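You operate a simulated robot arm through the tools that you are given. There is no shell and no other tool.

Carry out the task below with a simulated robot arm. There is one attempt and no reset: what you move stays moved.

TASK
Proof-load the teal cube on the platen to the aim on the card.
Fine: the load test card; zero the load, jog up to a touch of 0.2 kN (within 0.05), set the dial knob, high pressure, run; wait for the end.

Only the result counts: the job must be done as asked and must still hold three seconds after the hand-in. Knocking over, shifting, dropping, spilling or breaking anything else fails it.

THE ROBOT
A 6-joint arm with a two-finger gripper, fixed in place. Base frame: the origin is at the foot of the arm, x ahead of it, y to its left, z up. Readings come in m, degrees, newtons and seconds.
Its first joint turns from -166.0 to 166.0 degrees. Payload 2.45 kg.
The TCP is the grasp point between the finger pads, 0.02 m short of the fingertips. In the tool frame z runs along the fingers and y along their closing line. Largest opening 0.14 m; the body of the gripper starts 0.168 m behind the TCP.
Orientation is that of the tool frame in the base frame, as [roll, pitch, yaw] about the fixed x, y, z axes, in that order (R = Rz(yaw) Ry(pitch) Rx(roll)). With the fingers straight down and closing along the base's y, the tool's x points along the base's -x, its y along +y and its z along -z.

THE INTERFACE
- The arm moves only by the tool step_arm. Its argument "increments" is one flat list of numbers, 7 for each row, row after row: the gripper command, from -1 (fully open) to 1 (shut), values between in proportion, then the shift along the tool's x, y, z in units of 20 mm (1.0 is 20 mm), then the turn, a rotation vector about the tool's x, y, z in units of 6 degrees (1.0 is 6 degrees). In form: [fingers, x, y, z, ax, ay, az, fingers, x, y, z, ax, ay, az, ...]. A call has 1 to 20 rows; each row shifts and turns the commanded pose from where the row before left it, along the tool's axes as they then stand. A call with a number of a shift or a turn outside -1 to 1 is refused whole. A row lasts 0.2 s, in which the tool goes at most 0.05 m and 8.6 degrees; a call with a longer step from one row to the next is refused whole, and so is a gripper value outside its range. Where a pose cannot be reached the arm comes as near as it can. A force on the tool above 40 N (or 10 N above the force at the start of the call, whichever is more), or a blocked arm, ends the call early, and 0.2 s more pass. Each finger travels about 0.045 m/s and halts on what it meets, pressing with about 24 N; the grip force reading is that of the motor and also rises with nothing between the fingers. The clock runs only during rows and for 0.2 s after the last one: add rows that do not move to give the fingers time. The reply holds the time, the measured pose of the TCP, the force on the tool along the base axes, the opening and the grip force, in the units named above and with some noise, with the torque about the TCP (base axes, N m) and any sound that the robot's microphone picked up.
- Cameras (640 x 400 px; columns grow to the right, rows downward): "scene" is fixed at [0.0486, 0.5015, 1.5525]; the picture's right is [0.13, -0.99, 0.00], its down [-0.42, -0.05, -0.91] and it looks along [0.90, 0.12, -0.42] (base axes); focal length 214 px, centre (320, 200). "wrist" rides on the gripper at [0.078, 0.011, -0.209] in the tool frame; the picture's right is [-0.14, 0.99, 0.00], its down [-0.92, -0.13, -0.37] and it looks along [-0.37, -0.05, 0.93] (tool axes); focal length 280 px, centre (320, 200). There is no depth. A picture from a camera that has moved, and an enlarged one, comes with that camera's place and axes in the base frame and with its lens.
- grab_frame(camera): a new picture of that camera. No time passes.
- zoom(camera, box): a new picture of the part [left, top, right, bottom] of that camera's present view, enlarged. No time passes.
- job_done(): hands the job in; it is judged then, once.

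Places have to be worked out from the pictures, the camera data and where the tool is seen. Open the gripper and draw the arm clear of the work before you hand the job in, unless the task says otherwise.

The tools are called after "Emit:" as a command line: name --argument value ..., lists and objects as JSON in quotes. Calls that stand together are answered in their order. step_arm: Moves the arm, as the interface text tells. Its arguments: {"type":"object","properties":{"increments":{"type":"array","items":{"type":"number"}}},"required":["increments"]} The other tools are called the same way: grab_frame (camera) takes a picture; zoom (camera, box) takes an enlarged picture of a part of a camera's view; job_done () hands the job in.

At the start:

```text
time_s: 0.0
tcp_pos: [0.8037, 0.2892, 1.1235]
tcp_rot: [-180.0, 0.1, -179.9]
ft_force: [-0.6, 0.0, 1.2]
wrist_torque: [0.0, -0.03, -0.02]
opening: 0.1399
gripper_force: 0.0
```

scene: 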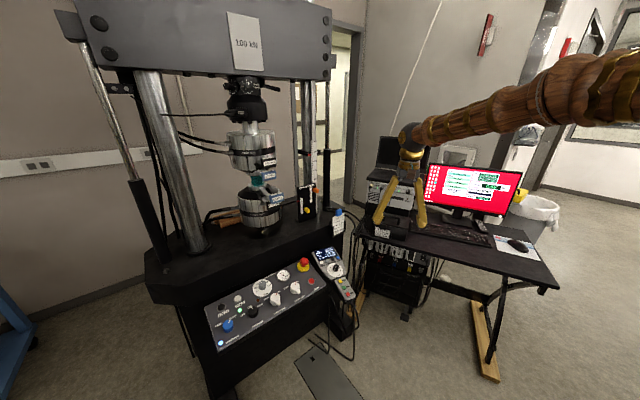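
wrist: 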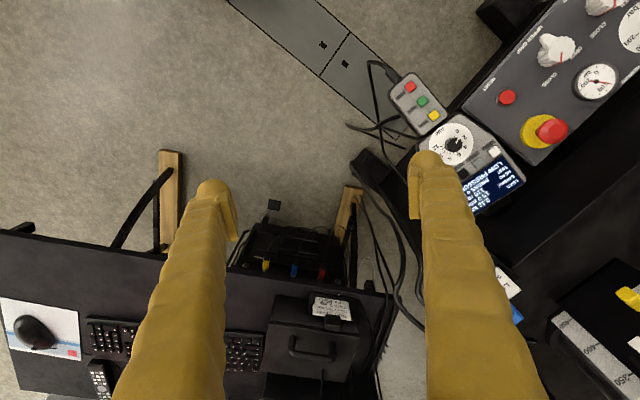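

I'll start by looking closely at the machine, the panel, the handset and the screen.

Emit:
zoom --camera "scene" --box '[200, 250, 360, 350]'

Emit:
zoom --camera "scene" --box '[300, 235, 380, 310]'

Emit:
zoom --camera "scene" --box '[210, 120, 350, 240]'

Emit:
zoom --camera "scene" --box '[360, 130, 540, 270]'

Emit:
zoom --camera "wrist" --box '[380, 50, 640, 220]'

Emit:
zoom --camera "wrist" --box '[440, 240, 640, 400]'

```text
4.00 times, centred on (280, 300) of scene
camera zoom: at [0.0486, 0.5015, 1.5525], right [0.13, -0.99, 0.0], down [-0.42, -0.05, -0.91], along [0.9, 0.12, -0.42], focal length 858 px, centre (480, -200)
```

zoom: 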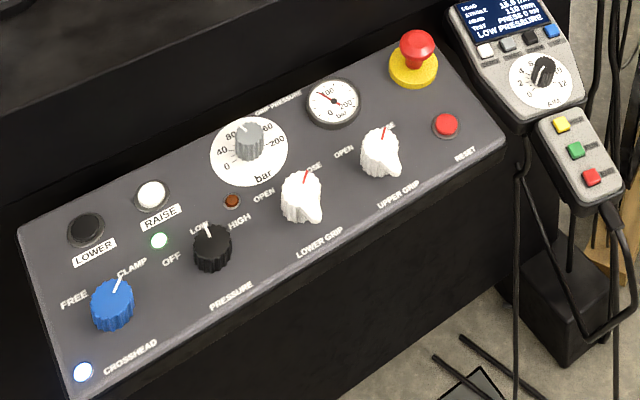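

```text
5.33 times, centred on (340, 272) of scene
camera zoom: at [0.0486, 0.5015, 1.5525], right [0.13, -0.99, 0.0], down [-0.42, -0.05, -0.91], along [0.9, 0.12, -0.42], focal length 1144 px, centre (213, -187)
```

zoom: 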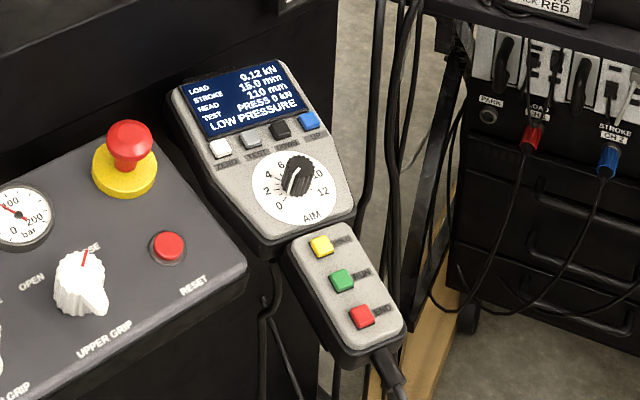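

```text
3.33 times, centred on (280, 180) of scene
camera zoom: at [0.0486, 0.5015, 1.5525], right [0.13, -0.99, 0.0], down [-0.42, -0.05, -0.91], along [0.9, 0.12, -0.42], focal length 715 px, centre (453, 267)
```

zoom: 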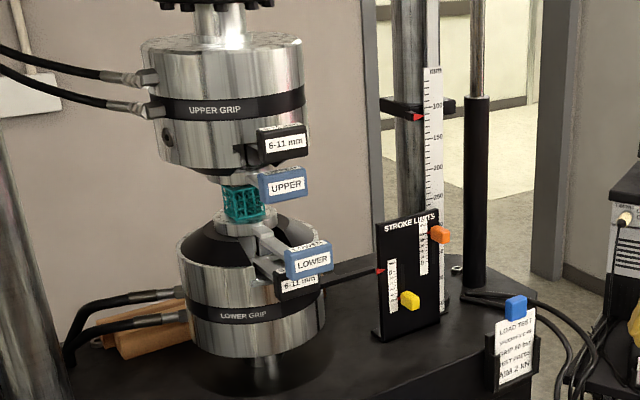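

```text
2.86 times, centred on (450, 200) of scene
camera zoom: at [0.0486, 0.5015, 1.5525], right [0.13, -0.99, 0.0], down [-0.42, -0.05, -0.91], along [0.9, 0.12, -0.42], focal length 613 px, centre (-51, 200)
```

zoom: 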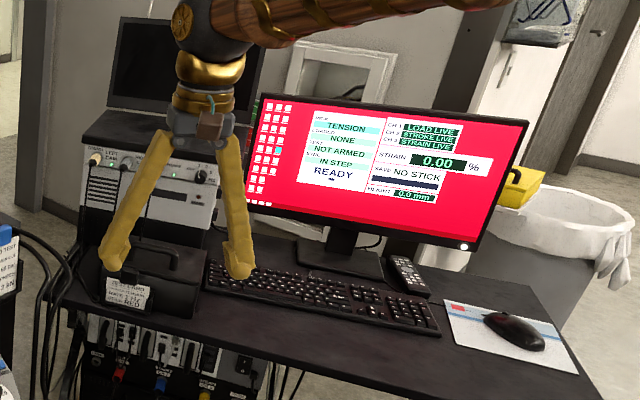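

```text
2.35 times, centred on (510, 135) of wrist
camera zoom: at [0.7252, 0.3002, 1.3329], right [0.14, 0.99, 0.0], down [0.92, -0.13, 0.37], along [0.37, -0.05, -0.93], focal length 660 px, centre (-127, 353)
```

zoom: 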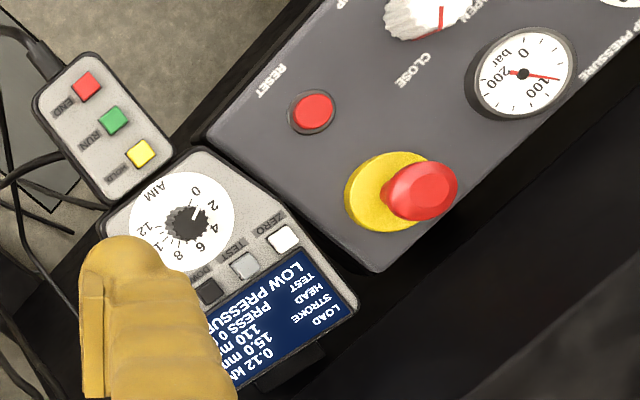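

```text
2.50 times, centred on (540, 320) of wrist
camera zoom: at [0.7252, 0.3002, 1.3329], right [0.14, 0.99, 0.0], down [0.92, -0.13, 0.37], along [0.37, -0.05, -0.93], focal length 701 px, centre (-230, -100)
```

zoom: 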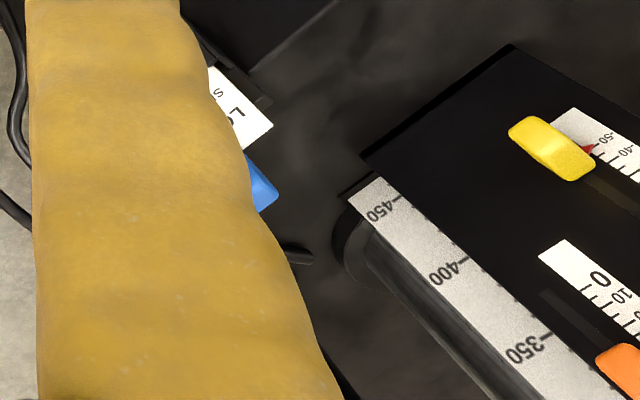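

Next I read the card and the remaining labels at higher magnification.

Emit:
zoom --camera "scene" --box '[325, 205, 350, 240]'

Emit:
zoom --camera "scene" --box '[310, 240, 350, 265]'

Emit:
zoom --camera "scene" --box '[325, 255, 365, 305]'

Emit:
zoom --camera "scene" --box '[200, 290, 260, 350]'

Emit:
zoom --camera "scene" --box '[245, 265, 325, 325]'

Emit:
zoom --camera "scene" --box '[255, 150, 305, 220]'

Emit:
zoom --camera "scene" --box '[420, 160, 520, 220]'

```text
11.43 times, centred on (338, 222) of scene
camera zoom: at [0.0486, 0.5015, 1.5525], right [0.13, -0.99, 0.0], down [-0.42, -0.05, -0.91], along [0.9, 0.12, -0.42], focal length 2451 px, centre (120, -57)
```

zoom: 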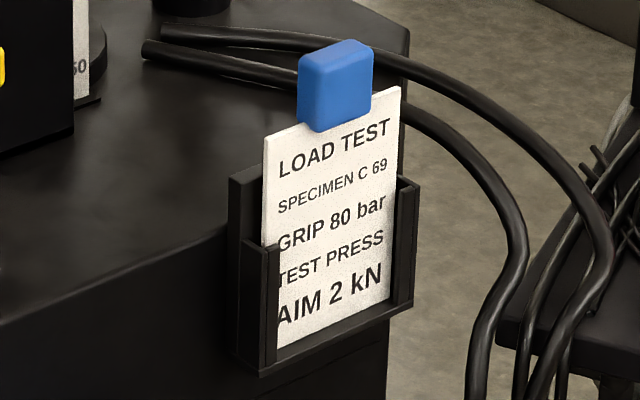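

```text
16.00 times, centred on (330, 252) of scene
camera zoom: at [0.0486, 0.5015, 1.5525], right [0.13, -0.99, 0.0], down [-0.42, -0.05, -0.91], along [0.9, 0.12, -0.42], focal length 3432 px, centre (160, -640)
```

zoom: 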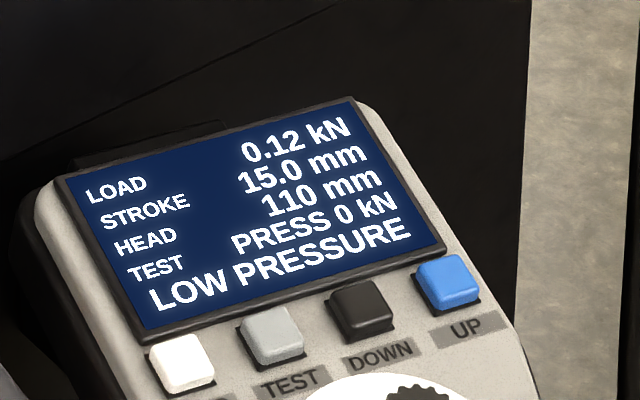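

```text
8.00 times, centred on (345, 280) of scene
camera zoom: at [0.0486, 0.5015, 1.5525], right [0.13, -0.99, 0.0], down [-0.42, -0.05, -0.91], along [0.9, 0.12, -0.42], focal length 1716 px, centre (120, -440)
```

zoom: 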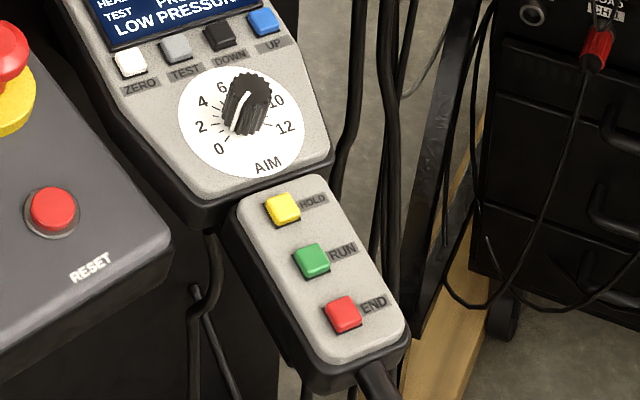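

```text
6.67 times, centred on (230, 320) of scene
camera zoom: at [0.0486, 0.5015, 1.5525], right [0.13, -0.99, 0.0], down [-0.42, -0.05, -0.91], along [0.9, 0.12, -0.42], focal length 1430 px, centre (920, -600)
```

zoom: 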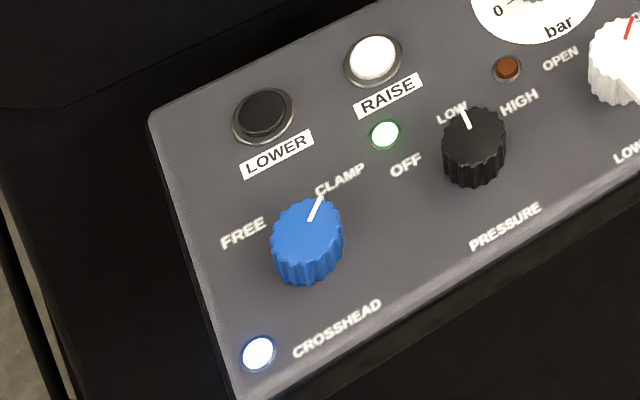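

```text
6.67 times, centred on (285, 295) of scene
camera zoom: at [0.0486, 0.5015, 1.5525], right [0.13, -0.99, 0.0], down [-0.42, -0.05, -0.91], along [0.9, 0.12, -0.42], focal length 1430 px, centre (553, -433)
```

zoom: 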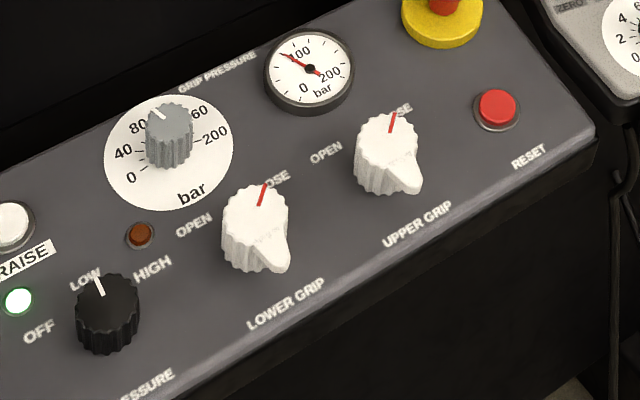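

```text
5.71 times, centred on (280, 185) of scene
camera zoom: at [0.0486, 0.5015, 1.5525], right [0.13, -0.99, 0.0], down [-0.42, -0.05, -0.91], along [0.9, 0.12, -0.42], focal length 1226 px, centre (549, 286)
```

zoom: 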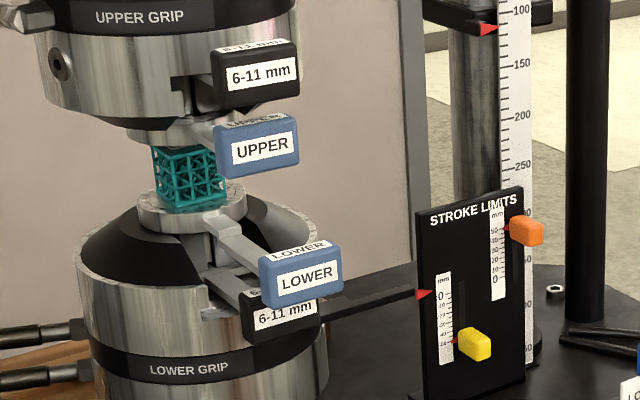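

```text
6.40 times, centred on (470, 190) of scene
camera zoom: at [0.0486, 0.5015, 1.5525], right [0.13, -0.99, 0.0], down [-0.42, -0.05, -0.91], along [0.9, 0.12, -0.42], focal length 1373 px, centre (-640, 264)
```

zoom: 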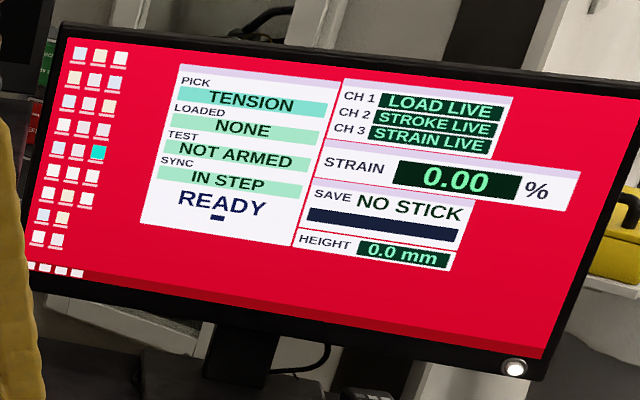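

The card asks for a PRESS test with an aim of 2 kN. The pendant shows load 0.12 kN, aim 0 kN and LOW PRESSURE. By triangulation the AIM dial is near (0.86, 0.535, 0.81), and the faces tilt about 18° toward the robot. I'll bring the arm above the pendant and face it for a close view.

Emit:
step_arm --increments '[-1, 0, 1, 0, 0, 0, 0, -1, 0, 1, 0, 0, 0, 0, -1, 0, 1, 0, 0, 0, 0, -1, 0, 1, 0, 0, 0, 0, -1, 0, 1, 0, 0, 0, 0, -1, 0, 1, 0, 0, 0, 0, -1, 0, 1, 0, 0, 0, 0, -1, 0, 1, 0, 0, 0, 0, -1, 0, 0, 0, 0, 0, -1, -1, 0, 0, 0, 0, 0, -1, -1, 0, 0, 0, 0, 0, -1, -1, 0, 0, 0, 0, 0, -1, -1, 0, 0, 0, 0, 0, -1, -1, 0, 0, 0, 0, 0, -1, -1, 0, 0, 0, 0, -1, 0, -1, 0, 0, 0, 0, -1, 0, -1, 0, 0, 0, 0, -1, 0, -1, 0, 0, 0, 0, 0, 0]'

```text
time_s: 3.8
tcp_pos: [0.8031, 0.449, 1.1238]
tcp_rot: [180.0, 18.2, -144.0]
ft_force: [0.0, 0.2, -0.2]
wrist_torque: [-0.01, -0.01, 0.02]
opening: 0.14
gripper_force: 0.0
```

The arm is turned 36° and tilted 18° above the pendant. I take pictures from here.

Emit:
grab_frame --camera "wrist"

Emit:
grab_frame --camera "scene"

```text
taken
camera wrist: at [0.6838, 0.3768, 1.299], right [-0.48, 0.88, 0.04], down [0.69, 0.34, 0.64], along [0.54, 0.33, -0.77], focal length 280 px, centre (320, 200)
```

wrist: 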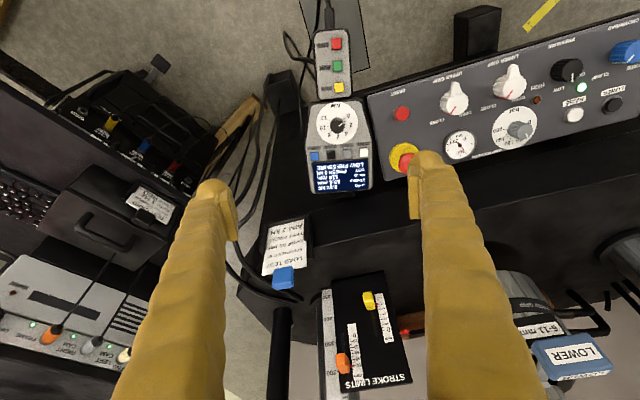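

```text
taken
```

scene: 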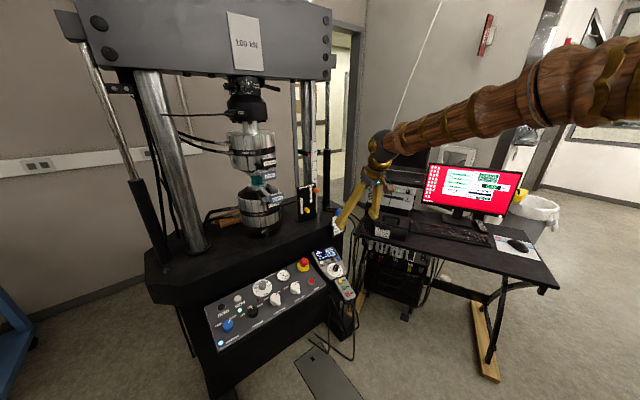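

The pendant and the panel are both in view, so I zoom in to measure positions.

Emit:
zoom --camera "wrist" --box '[290, 20, 390, 200]'

Emit:
zoom --camera "wrist" --box '[370, 20, 640, 190]'

Emit:
zoom --camera "wrist" --box '[300, 90, 380, 140]'

Emit:
zoom --camera "wrist" --box '[530, 40, 610, 110]'

```text
2.22 times, centred on (340, 110) of wrist
camera zoom: at [0.6838, 0.3768, 1.299], right [-0.48, 0.88, 0.04], down [0.69, 0.34, 0.64], along [0.54, 0.33, -0.77], focal length 623 px, centre (276, 400)
```

zoom: 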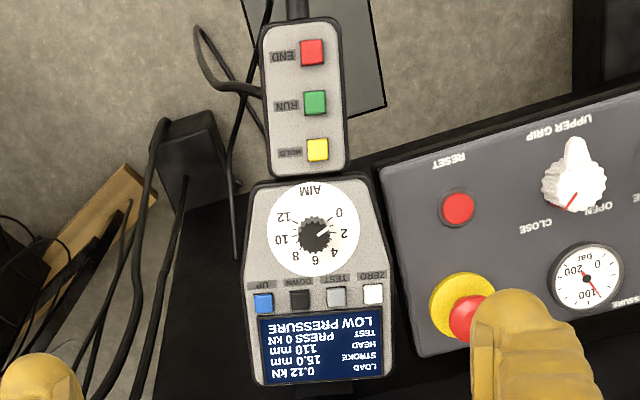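

```text
2.35 times, centred on (505, 105) of wrist
camera zoom: at [0.6838, 0.3768, 1.299], right [-0.48, 0.88, 0.04], down [0.69, 0.34, 0.64], along [0.54, 0.33, -0.77], focal length 660 px, centre (-115, 424)
```

zoom: 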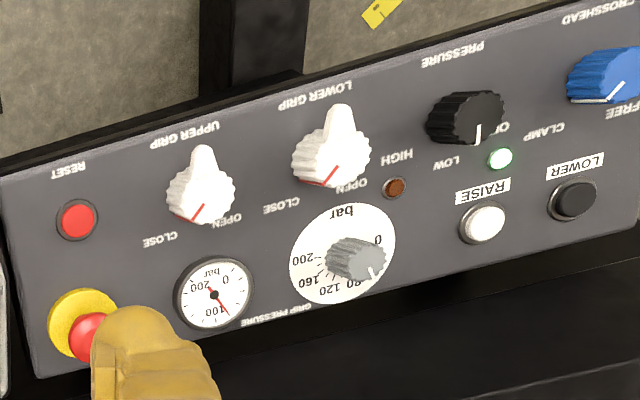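

```text
8.00 times, centred on (340, 115) of wrist
camera zoom: at [0.6838, 0.3768, 1.299], right [-0.48, 0.88, 0.04], down [0.69, 0.34, 0.64], along [0.54, 0.33, -0.77], focal length 2243 px, centre (160, 880)
```

zoom: 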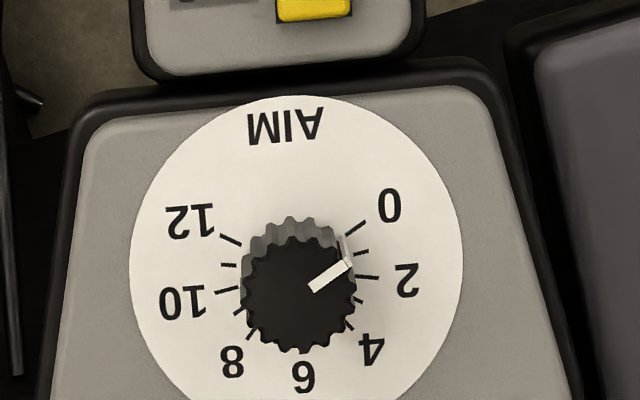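

```text
5.71 times, centred on (570, 75) of wrist
camera zoom: at [0.6838, 0.3768, 1.299], right [-0.48, 0.88, 0.04], down [0.69, 0.34, 0.64], along [0.54, 0.33, -0.77], focal length 1602 px, centre (-1109, 914)
```

zoom: 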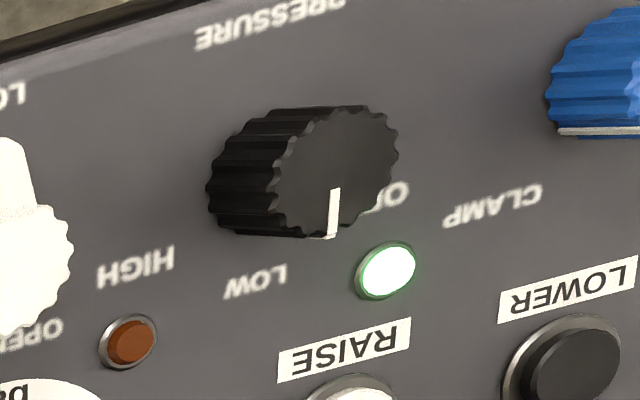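

Wrist and scene views agree: ZERO is near (0.883, 0.608, 0.815), UP near (0.935, 0.526, 0.815) and RUN near (0.778, 0.490, 0.77). The pendant's long axis points at yaw 33° and its face tilts about 17°. I align to that, shut the fingers and approach ZERO part way.

Emit:
step_arm --increments '[1, 0, 0, 0, 0.156, 0.2, 0.475, 1, -0.283, 0.45, 0.8, 0, 0, 0, 1, -0.283, 0.45, 0.8, 0, 0, 0, 1, -0.283, 0.45, 0.8, 0, 0, 0, 1, -0.283, 0.45, 0.8, 0, 0, 0, 1, -0.283, 0.45, 0.8, 0, 0, 0, 1, -0.283, 0.45, 0.8, 0, 0, 0, 1, -0.283, 0.45, 0.8, 0, 0, 0, 1, -0.283, 0.45, 0.8, 0, 0, 0, 1, -0.283, 0.45, 0.8, 0, 0, 0, 1, -0.283, 0.45, 0.8, 0, 0, 0, 1, 0, 0, 0, 0, 0, 0]'

Emit:
grab_frame --camera "wrist"

```text
time_s: 6.4
tcp_pos: [0.8396, 0.5756, 0.9874]
tcp_rot: [-179.9, 16.9, -146.9]
ft_force: [-0.7, 0.8, 0.7]
wrist_torque: [-0.01, 0.01, 0.01]
opening: 0.0002
gripper_force: 23.5
```

```text
taken
camera wrist: at [0.7207, 0.5133, 1.1656], right [-0.43, 0.9, 0.04], down [0.72, 0.32, 0.62], along [0.55, 0.3, -0.78], focal length 280 px, centre (320, 200)
```

wrist: 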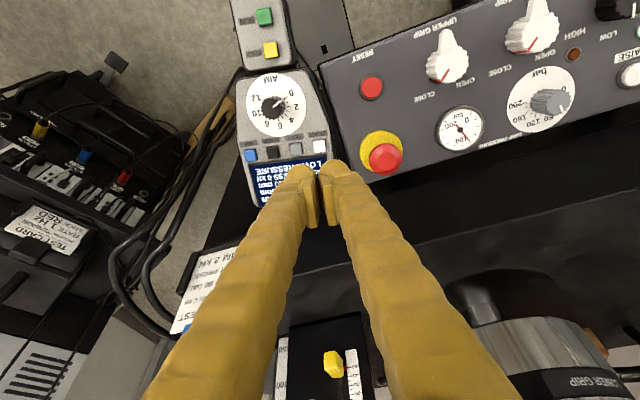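

ZERO appears at (319, 146), where a point straight ahead of the fingertips should appear, so I'm aligned. I advance 120 mm along the tool axis.

Emit:
step_arm --increments '[1, 0, 0, 1, 0, 0, 0, 1, 0, 0, 1, 0, 0, 0, 1, 0, 0, 1, 0, 0, 0, 1, 0, 0, 1, 0, 0, 0, 1, 0, 0, 1, 0, 0, 0, 1, 0, 0, 0.8, 0, 0, 0, 1, 0, 0, 0, 0, 0, 0]'

Emit:
grab_frame --camera "wrist"

Emit:
zoom --camera "scene" --box '[290, 220, 370, 290]'

```text
time_s: 8.0
tcp_pos: [0.8676, 0.5944, 0.8772]
tcp_rot: [-179.9, 16.8, -146.9]
ft_force: [0.2, 0.4, 0.8]
wrist_torque: [-0.01, 0.01, -0.04]
opening: 0.0
gripper_force: 23.9
```

```text
taken
camera wrist: at [0.7476, 0.5307, 1.0559], right [-0.43, 0.9, 0.04], down [0.72, 0.32, 0.62], along [0.55, 0.29, -0.78], focal length 280 px, centre (320, 200)
```

wrist: 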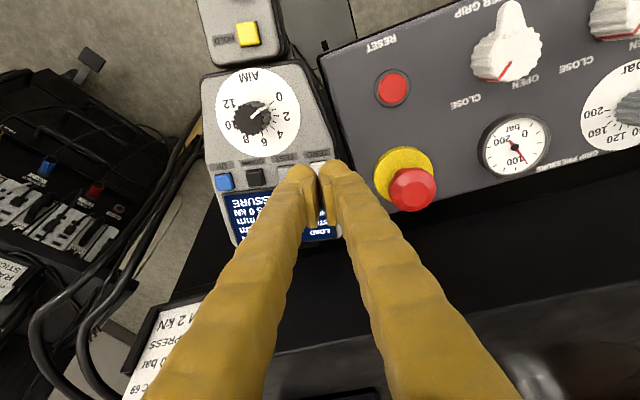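

```text
5.71 times, centred on (330, 255) of scene
camera zoom: at [0.0486, 0.5015, 1.5525], right [0.13, -0.99, 0.0], down [-0.42, -0.05, -0.91], along [0.9, 0.12, -0.42], focal length 1226 px, centre (263, -114)
```

zoom: 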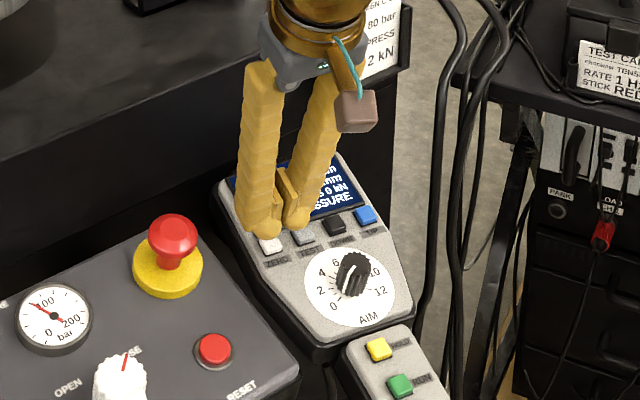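

Let me zoom in on the fingertips and the ZERO button before pressing.

Emit:
zoom --camera "wrist" --box '[270, 130, 370, 200]'

Emit:
zoom --camera "scene" --box '[315, 240, 350, 270]'

```text
5.71 times, centred on (320, 165) of wrist
camera zoom: at [0.7476, 0.5307, 1.0559], right [-0.43, 0.9, 0.04], down [0.72, 0.32, 0.62], along [0.55, 0.29, -0.78], focal length 1602 px, centre (320, 400)
```

zoom: 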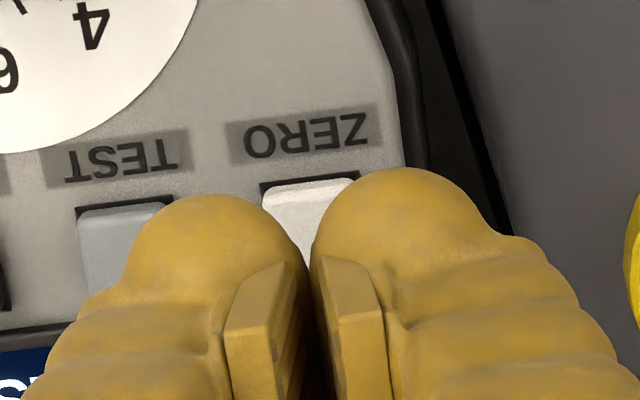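

```text
13.33 times, centred on (332, 255) of scene
camera zoom: at [0.0486, 0.5015, 1.5525], right [0.13, -0.99, 0.0], down [-0.42, -0.05, -0.91], along [0.9, 0.12, -0.42], focal length 2860 px, centre (153, -533)
```

zoom: 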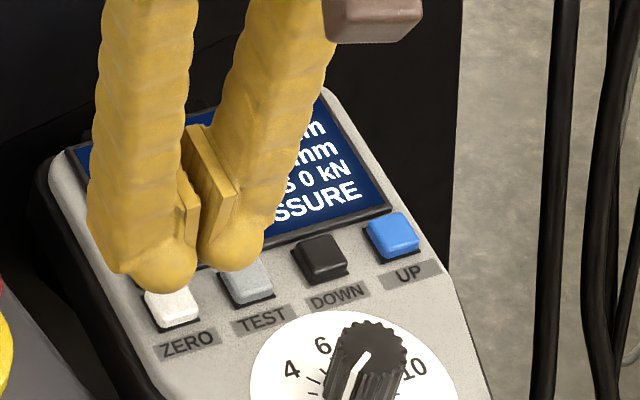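

The fingertips are bulbous, about 24 mm each. I'll shift 7.5 mm toward +y so one finger is over ZERO and the other hangs off the pendant's edge, then advance to just above the button.

Emit:
step_arm --increments '[1, 0, 0.375, 0, 0, 0, 0, 1, 0, 0, 0.9, 0, 0, 0, 1, 0, 0, 0.8, 0, 0, 0, 1, 0, 0, 0, 0, 0, 0]'

Emit:
zoom --camera "wrist" --box '[270, 130, 370, 200]'

Emit:
zoom --camera "scene" --box '[310, 240, 350, 270]'

```text
time_s: 9.0
tcp_pos: [0.8719, 0.6082, 0.8449]
tcp_rot: [-179.8, 17.0, -146.9]
ft_force: [-4.0, -6.3, 12.6]
wrist_torque: [-0.18, 0.04, -0.12]
opening: 0.0
gripper_force: 23.9
heard: click
```

```text
5.71 times, centred on (320, 165) of wrist
camera zoom: at [0.752, 0.5438, 1.0235], right [-0.43, 0.9, 0.04], down [0.72, 0.32, 0.62], along [0.55, 0.3, -0.78], focal length 1602 px, centre (320, 400)
```

zoom: 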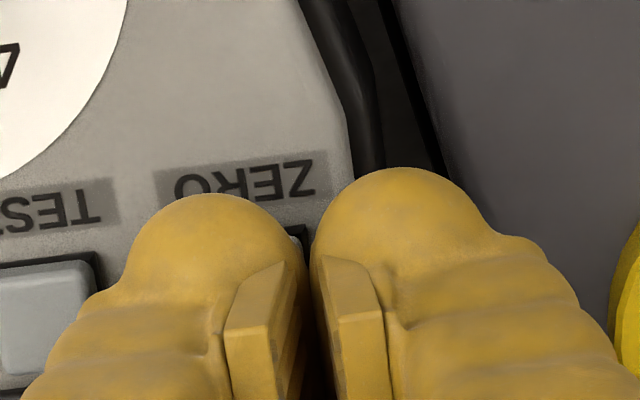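

```text
13.33 times, centred on (330, 255) of scene
camera zoom: at [0.0486, 0.5015, 1.5525], right [0.13, -0.99, 0.0], down [-0.42, -0.05, -0.91], along [0.9, 0.12, -0.42], focal length 2860 px, centre (187, -533)
```

zoom: 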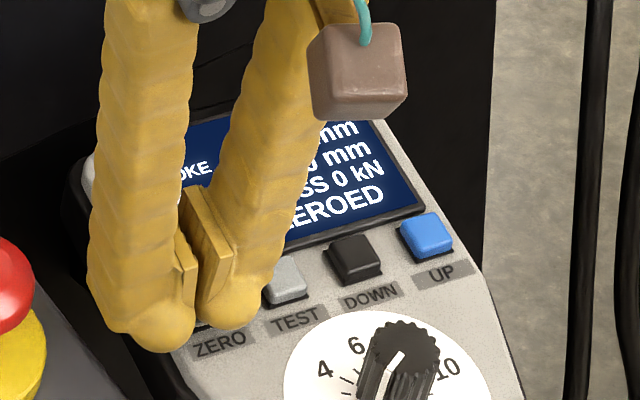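

ZERO clicked and the display shows ZEROED. I back off 30 mm and shift 118 mm along the row, so the +y finger sits over UP and the other finger hangs off the edge.

Emit:
step_arm --increments '[1, 0, 0, -0.75, 0, 0, 0, 1, 0, 0, -0.75, 0, 0, 0, 1, 0, -0.983, 0, 0, 0, 0, 1, 0, -0.983, 0, 0, 0, 0, 1, 0, -0.983, 0, 0, 0, 0, 1, 0, -0.983, 0, 0, 0, 0, 1, 0, -0.983, 0, 0, 0, 0, 1, 0, -0.983, 0, 0, 0, 0, 1, 0, 0, 0, 0, 0, 0]'

Emit:
grab_frame --camera "wrist"

Emit:
zoom --camera "wrist" --box '[270, 130, 370, 200]'

Emit:
zoom --camera "scene" --box '[310, 235, 350, 265]'

Emit:
zoom --camera "scene" --box '[240, 150, 300, 210]'

```text
time_s: 11.0
tcp_pos: [0.9285, 0.5061, 0.8731]
tcp_rot: [-179.9, 16.9, -146.8]
ft_force: [1.1, -0.2, -0.9]
wrist_torque: [0.0, -0.02, 0.03]
opening: 0.0004
gripper_force: 24.1
```

```text
taken
camera wrist: at [0.8094, 0.4418, 1.0502], right [-0.43, 0.9, 0.04], down [0.72, 0.32, 0.62], along [0.55, 0.29, -0.78], focal length 280 px, centre (320, 200)
```

wrist: 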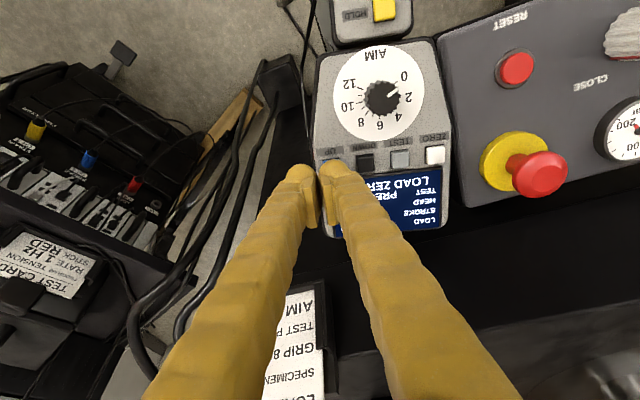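

```text
5.71 times, centred on (320, 165) of wrist
camera zoom: at [0.8094, 0.4418, 1.0502], right [-0.43, 0.9, 0.04], down [0.72, 0.32, 0.62], along [0.55, 0.29, -0.78], focal length 1602 px, centre (320, 400)
```

zoom: 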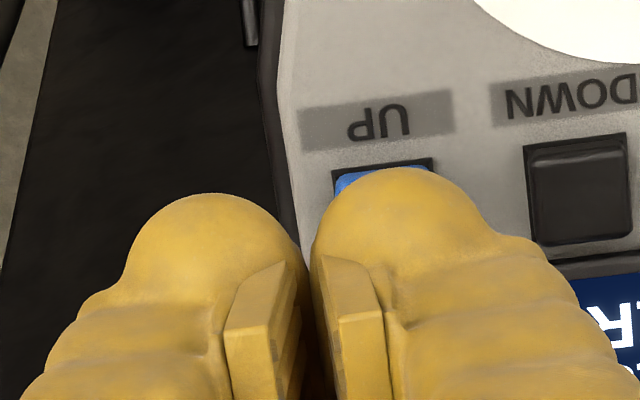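

```text
13.33 times, centred on (330, 250) of scene
camera zoom: at [0.0486, 0.5015, 1.5525], right [0.13, -0.99, 0.0], down [-0.42, -0.05, -0.91], along [0.9, 0.12, -0.42], focal length 2860 px, centre (187, -467)
```

zoom: 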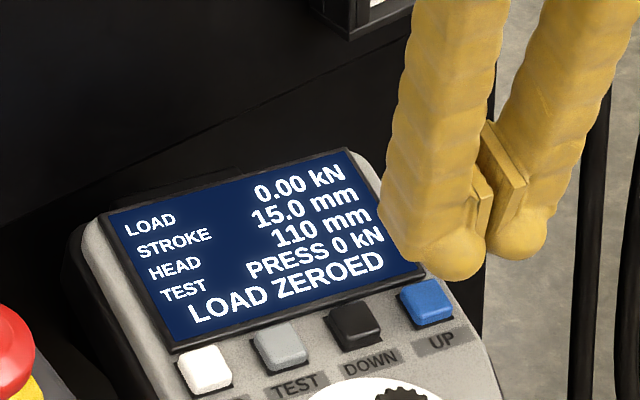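

```text
6.67 times, centred on (270, 180) of scene
camera zoom: at [0.0486, 0.5015, 1.5525], right [0.13, -0.99, 0.0], down [-0.42, -0.05, -0.91], along [0.9, 0.12, -0.42], focal length 1430 px, centre (653, 333)
```

zoom: 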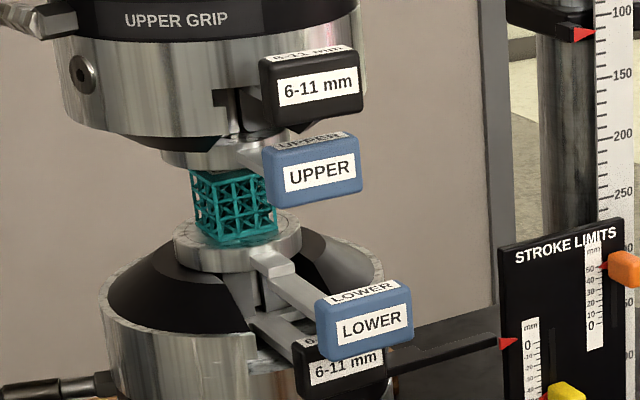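

Load reads 0.00 kN and the display is clear of the fingers in the scene view. I move down to just above UP, 5 mm short of the earlier click depth.

Emit:
step_arm --increments '[1, 0, 0, 0.7, 0, 0, 0, 1, 0, 0, 0.45, 0, 0, 0, 1, 0, 0, 0.1, 0, 0, 0]'

Emit:
zoom --camera "scene" --box '[310, 235, 350, 265]'

Emit:
zoom --camera "wrist" --box '[270, 130, 370, 200]'

```text
time_s: 11.8
tcp_pos: [0.9351, 0.5096, 0.8483]
tcp_rot: [-179.9, 16.9, -146.9]
ft_force: [0.3, -1.2, 0.1]
wrist_torque: [0.0, 0.01, 0.01]
opening: 0.0001
gripper_force: 24.2
```

```text
13.33 times, centred on (330, 250) of scene
camera zoom: at [0.0486, 0.5015, 1.5525], right [0.13, -0.99, 0.0], down [-0.42, -0.05, -0.91], along [0.9, 0.12, -0.42], focal length 2860 px, centre (187, -467)
```

zoom: 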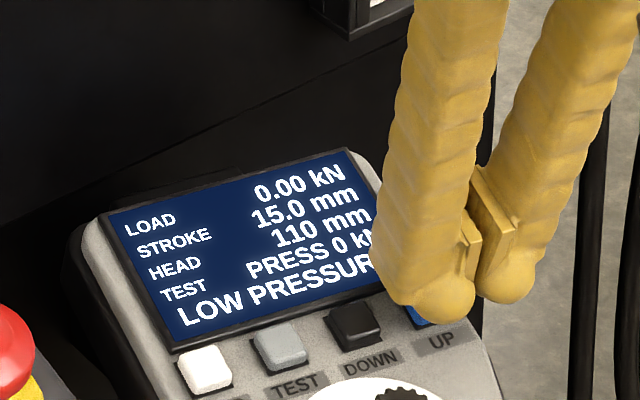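

```text
5.71 times, centred on (320, 165) of wrist
camera zoom: at [0.815, 0.445, 1.0249], right [-0.43, 0.9, 0.04], down [0.72, 0.32, 0.62], along [0.55, 0.29, -0.78], focal length 1602 px, centre (320, 400)
```

zoom: 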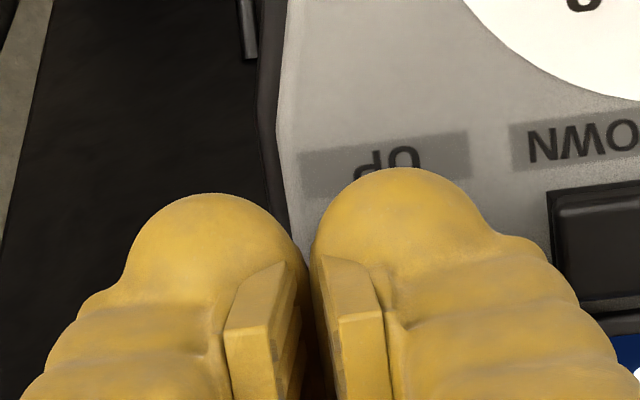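

No contact yet. I step 2 mm at a time and watch the load display.

Emit:
step_arm --increments '[1, 0, 0, 0.1, 0, 0, 0]'

Emit:
zoom --camera "scene" --box '[310, 235, 350, 265]'

```text
time_s: 12.2
tcp_pos: [0.9346, 0.5089, 0.8455]
tcp_rot: [-180.0, 16.8, -146.9]
ft_force: [-0.5, -0.5, 1.0]
wrist_torque: [-0.04, 0.01, 0.02]
opening: 0.0
gripper_force: 23.3
```

```text
13.33 times, centred on (330, 250) of scene
camera zoom: at [0.0486, 0.5015, 1.5525], right [0.13, -0.99, 0.0], down [-0.42, -0.05, -0.91], along [0.9, 0.12, -0.42], focal length 2860 px, centre (187, -467)
```

zoom: 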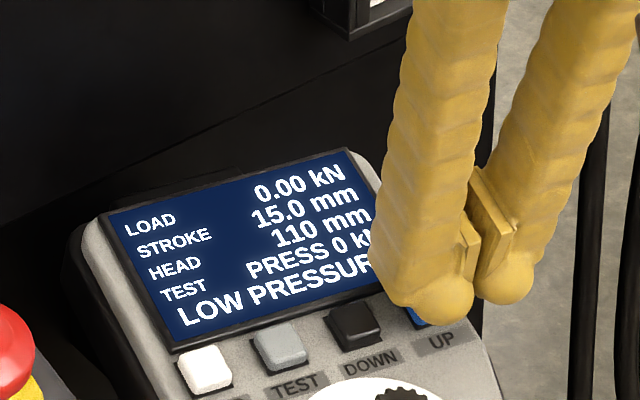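

Still no response, and contact is just starting. I take another 2 mm.

Emit:
step_arm --increments '[1, 0, 0, 0.1, 0, 0, 0]'

Emit:
zoom --camera "scene" --box '[310, 235, 350, 265]'

```text
time_s: 12.6
tcp_pos: [0.936, 0.5097, 0.8429]
tcp_rot: [-179.9, 16.9, -146.8]
ft_force: [-1.5, 1.4, 1.7]
wrist_torque: [0.02, 0.03, 0.01]
opening: 0.0001
gripper_force: 24.1
heard: click
```

```text
13.33 times, centred on (330, 250) of scene
camera zoom: at [0.0486, 0.5015, 1.5525], right [0.13, -0.99, 0.0], down [-0.42, -0.05, -0.91], along [0.9, 0.12, -0.42], focal length 2860 px, centre (187, -467)
```

zoom: 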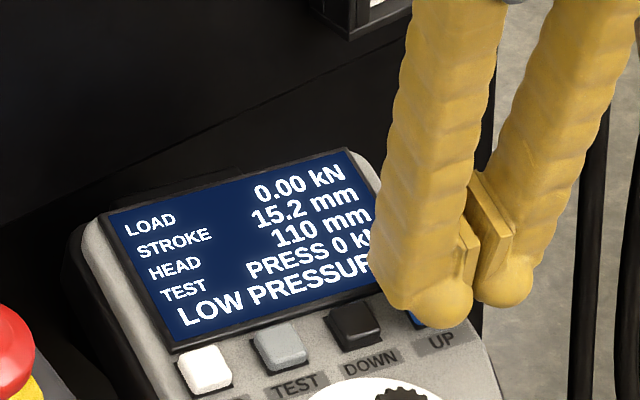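

UP clicked and the stroke is climbing at 15.2 mm. I hold for one short row to measure the jog rate.

Emit:
step_arm --increments '[1, 0, 0, 0, 0, 0, 0]'

Emit:
zoom --camera "scene" --box '[310, 235, 350, 265]'

Emit:
zoom --camera "scene" --box '[250, 160, 290, 190]'

```text
time_s: 13.0
tcp_pos: [0.9361, 0.5087, 0.8418]
tcp_rot: [-179.9, 16.8, -146.8]
ft_force: [0.3, 1.0, 2.1]
wrist_torque: [0.0, -0.02, -0.01]
opening: 0.0001
gripper_force: 24.0
```

```text
13.33 times, centred on (330, 250) of scene
camera zoom: at [0.0486, 0.5015, 1.5525], right [0.13, -0.99, 0.0], down [-0.42, -0.05, -0.91], along [0.9, 0.12, -0.42], focal length 2860 px, centre (187, -467)
```

zoom: 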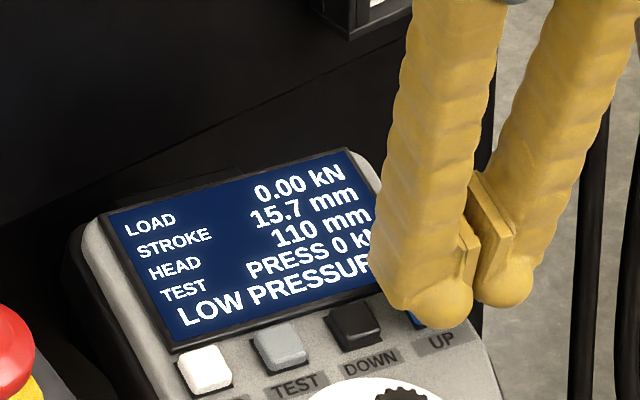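

```text
13.33 times, centred on (270, 175) of scene
camera zoom: at [0.0486, 0.5015, 1.5525], right [0.13, -0.99, 0.0], down [-0.42, -0.05, -0.91], along [0.9, 0.12, -0.42], focal length 2860 px, centre (987, 533)
```

zoom: 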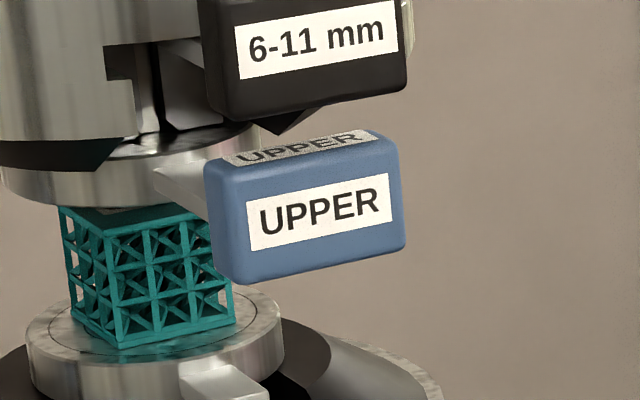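

The jog rate is about 1.25 mm/s with no load yet. I release UP and look closely at the gap between the cube and the upper platen, so I know how far is left.

Emit:
step_arm --increments '[1, 0, 0, -0.2, 0, 0, 0]'

Emit:
zoom --camera "scene" --box '[250, 168, 274, 190]'

Emit:
zoom --camera "scene" --box '[318, 235, 342, 255]'

Emit:
grab_frame --camera "wrist"

```text
time_s: 13.4
tcp_pos: [0.9333, 0.5087, 0.8475]
tcp_rot: [-179.9, 16.8, -146.9]
ft_force: [0.4, -0.5, 1.1]
wrist_torque: [0.01, 0.0, 0.02]
opening: 0.0001
gripper_force: 24.3
```

```text
16.00 times, centred on (262, 179) of scene
camera zoom: at [0.0486, 0.5015, 1.5525], right [0.13, -0.99, 0.0], down [-0.42, -0.05, -0.91], along [0.9, 0.12, -0.42], focal length 3432 px, centre (1248, 536)
```

zoom: 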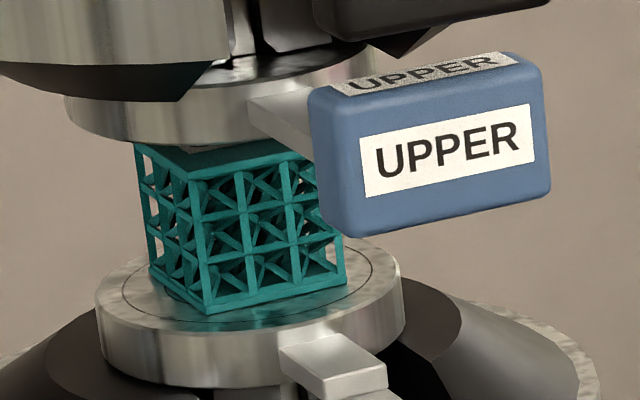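

```text
16.00 times, centred on (330, 245) of scene
camera zoom: at [0.0486, 0.5015, 1.5525], right [0.13, -0.99, 0.0], down [-0.42, -0.05, -0.91], along [0.9, 0.12, -0.42], focal length 3432 px, centre (160, -520)
```

zoom: 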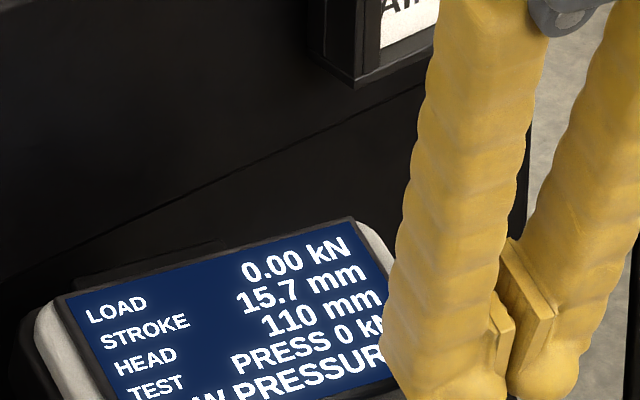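

```text
taken
camera wrist: at [0.8149, 0.4449, 1.0252], right [-0.43, 0.9, 0.04], down [0.72, 0.32, 0.62], along [0.55, 0.29, -0.78], focal length 280 px, centre (320, 200)
```

wrist: 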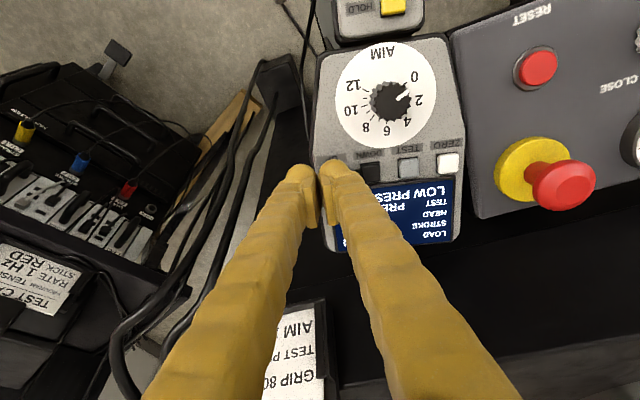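

The stroke stays at 15.7 mm when released. The gap still looks like roughly 10–15 mm, so I hold UP for about 3.5 s, release, and check again.

Emit:
step_arm --increments '[1, 0, 0, 0.2, 0, 0, 0, 1, 0, 0, 0, 0, 0, 0, 1, 0, 0, 0, 0, 0, 0, 1, 0, 0, 0, 0, 0, 0, 1, 0, 0, 0, 0, 0, 0, 1, 0, 0, 0, 0, 0, 0, 1, 0, 0, 0, 0, 0, 0, 1, 0, 0, 0, 0, 0, 0, 1, 0, 0, 0, 0, 0, 0, 1, 0, 0, 0, 0, 0, 0, 1, 0, 0, 0, 0, 0, 0, 1, 0, 0, 0, 0, 0, 0, 1, 0, 0, 0, 0, 0, 0, 1, 0, 0, 0, 0, 0, 0, 1, 0, 0, 0, 0, 0, 0, 1, 0, 0, 0, 0, 0, 0, 1, 0, 0, 0, 0, 0, 0, 1, 0, 0, -0.2, 0, 0, 0]'

Emit:
zoom --camera "scene" --box '[250, 168, 274, 190]'

Emit:
zoom --camera "scene" --box '[310, 235, 350, 265]'

```text
time_s: 17.2
tcp_pos: [0.9331, 0.5084, 0.8475]
tcp_rot: [-179.9, 16.9, -146.9]
ft_force: [-0.3, -0.8, 1.1]
wrist_torque: [-0.01, 0.0, 0.03]
opening: 0.0002
gripper_force: 24.4
```

```text
16.00 times, centred on (262, 179) of scene
camera zoom: at [0.0486, 0.5015, 1.5525], right [0.13, -0.99, 0.0], down [-0.42, -0.05, -0.91], along [0.9, 0.12, -0.42], focal length 3432 px, centre (1248, 536)
```

zoom: 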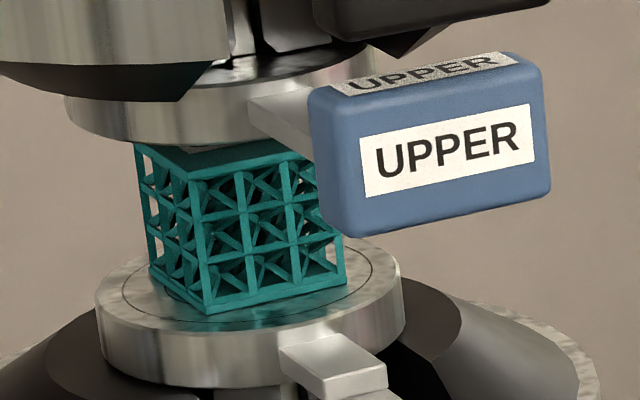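

```text
13.33 times, centred on (330, 250) of scene
camera zoom: at [0.0486, 0.5015, 1.5525], right [0.13, -0.99, 0.0], down [-0.42, -0.05, -0.91], along [0.9, 0.12, -0.42], focal length 2860 px, centre (187, -467)
```

zoom: 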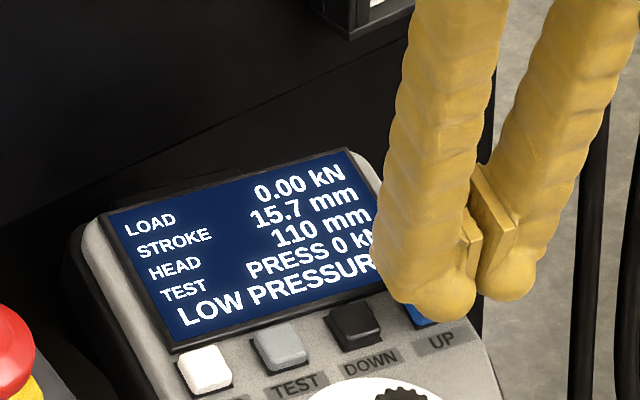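

The stroke didn't change and there was no click, so that press was just too shallow. I press 1.2 mm deeper and hold briefly.

Emit:
step_arm --increments '[1, 0, 0, 0.26, 0, 0, 0, 1, 0, 0, 0, 0, 0, 0]'

Emit:
zoom --camera "scene" --box '[310, 235, 350, 265]'

```text
time_s: 17.8
tcp_pos: [0.9352, 0.5086, 0.8439]
tcp_rot: [-179.9, 16.9, -147.0]
ft_force: [-1.2, 0.4, 1.7]
wrist_torque: [-0.04, 0.01, 0.0]
opening: 0.0
gripper_force: 24.0
heard: click
```

```text
13.33 times, centred on (330, 250) of scene
camera zoom: at [0.0486, 0.5015, 1.5525], right [0.13, -0.99, 0.0], down [-0.42, -0.05, -0.91], along [0.9, 0.12, -0.42], focal length 2860 px, centre (187, -467)
```

zoom: 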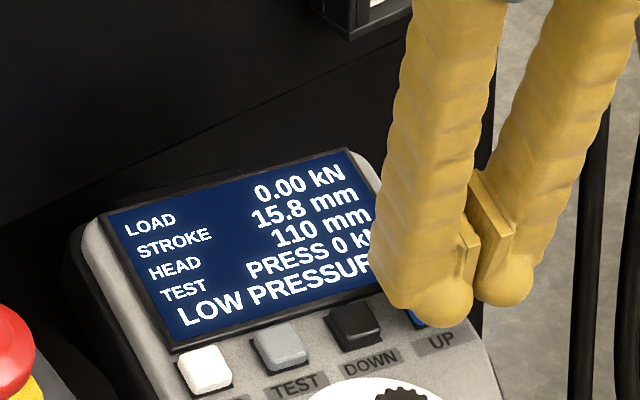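

UP is pressed again at 15.8 mm. I hold about 2 s more and check the cube and the load.

Emit:
step_arm --increments '[1, 0, 0, 0, 0, 0, 0, 1, 0, 0, 0, 0, 0, 0, 1, 0, 0, 0, 0, 0, 0, 1, 0, 0, 0, 0, 0, 0, 1, 0, 0, 0, 0, 0, 0, 1, 0, 0, 0, 0, 0, 0, 1, 0, 0, 0, 0, 0, 0, 1, 0, 0, 0, 0, 0, 0, 1, 0, 0, 0, 0, 0, 0]'

Emit:
zoom --camera "scene" --box '[250, 168, 274, 190]'

Emit:
zoom --camera "scene" --box '[310, 235, 350, 265]'

```text
time_s: 19.8
tcp_pos: [0.936, 0.5087, 0.8446]
tcp_rot: [-179.8, 16.8, -146.9]
ft_force: [0.2, -0.7, 1.0]
wrist_torque: [0.01, -0.03, 0.03]
opening: 0.0002
gripper_force: 24.0
```

```text
16.00 times, centred on (262, 179) of scene
camera zoom: at [0.0486, 0.5015, 1.5525], right [0.13, -0.99, 0.0], down [-0.42, -0.05, -0.91], along [0.9, 0.12, -0.42], focal length 3432 px, centre (1248, 536)
```

zoom: 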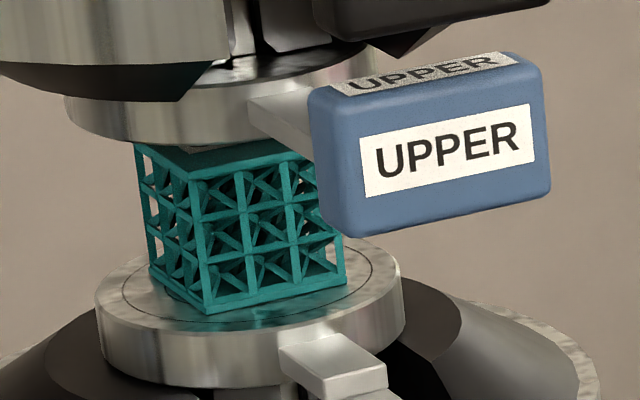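

```text
13.33 times, centred on (330, 250) of scene
camera zoom: at [0.0486, 0.5015, 1.5525], right [0.13, -0.99, 0.0], down [-0.42, -0.05, -0.91], along [0.9, 0.12, -0.42], focal length 2860 px, centre (187, -467)
```

zoom: 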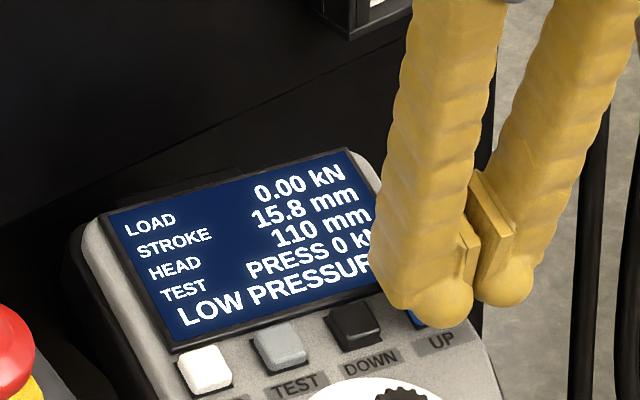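

The button popped back, so the pressure is too light to hold it down. I press 2 mm deeper and watch.

Emit:
step_arm --increments '[1, 0, 0, 0.1, 0, 0, 0]'

Emit:
zoom --camera "scene" --box '[310, 235, 350, 265]'

```text
time_s: 20.2
tcp_pos: [0.9375, 0.5093, 0.8421]
tcp_rot: [-179.9, 16.9, -146.9]
ft_force: [-0.5, -1.3, 3.1]
wrist_torque: [-0.02, 0.0, 0.01]
opening: 0.0001
gripper_force: 23.6
```

```text
13.33 times, centred on (330, 250) of scene
camera zoom: at [0.0486, 0.5015, 1.5525], right [0.13, -0.99, 0.0], down [-0.42, -0.05, -0.91], along [0.9, 0.12, -0.42], focal length 2860 px, centre (187, -467)
```

zoom: 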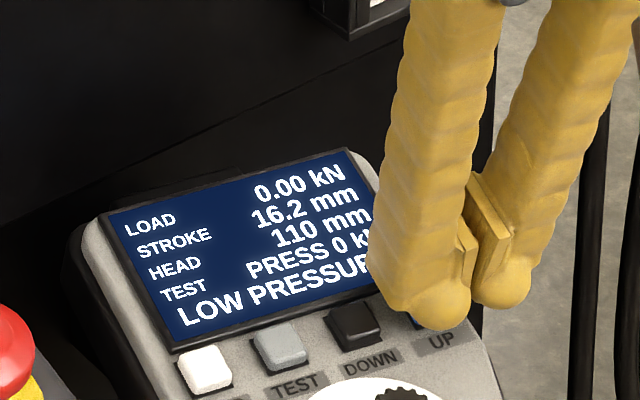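

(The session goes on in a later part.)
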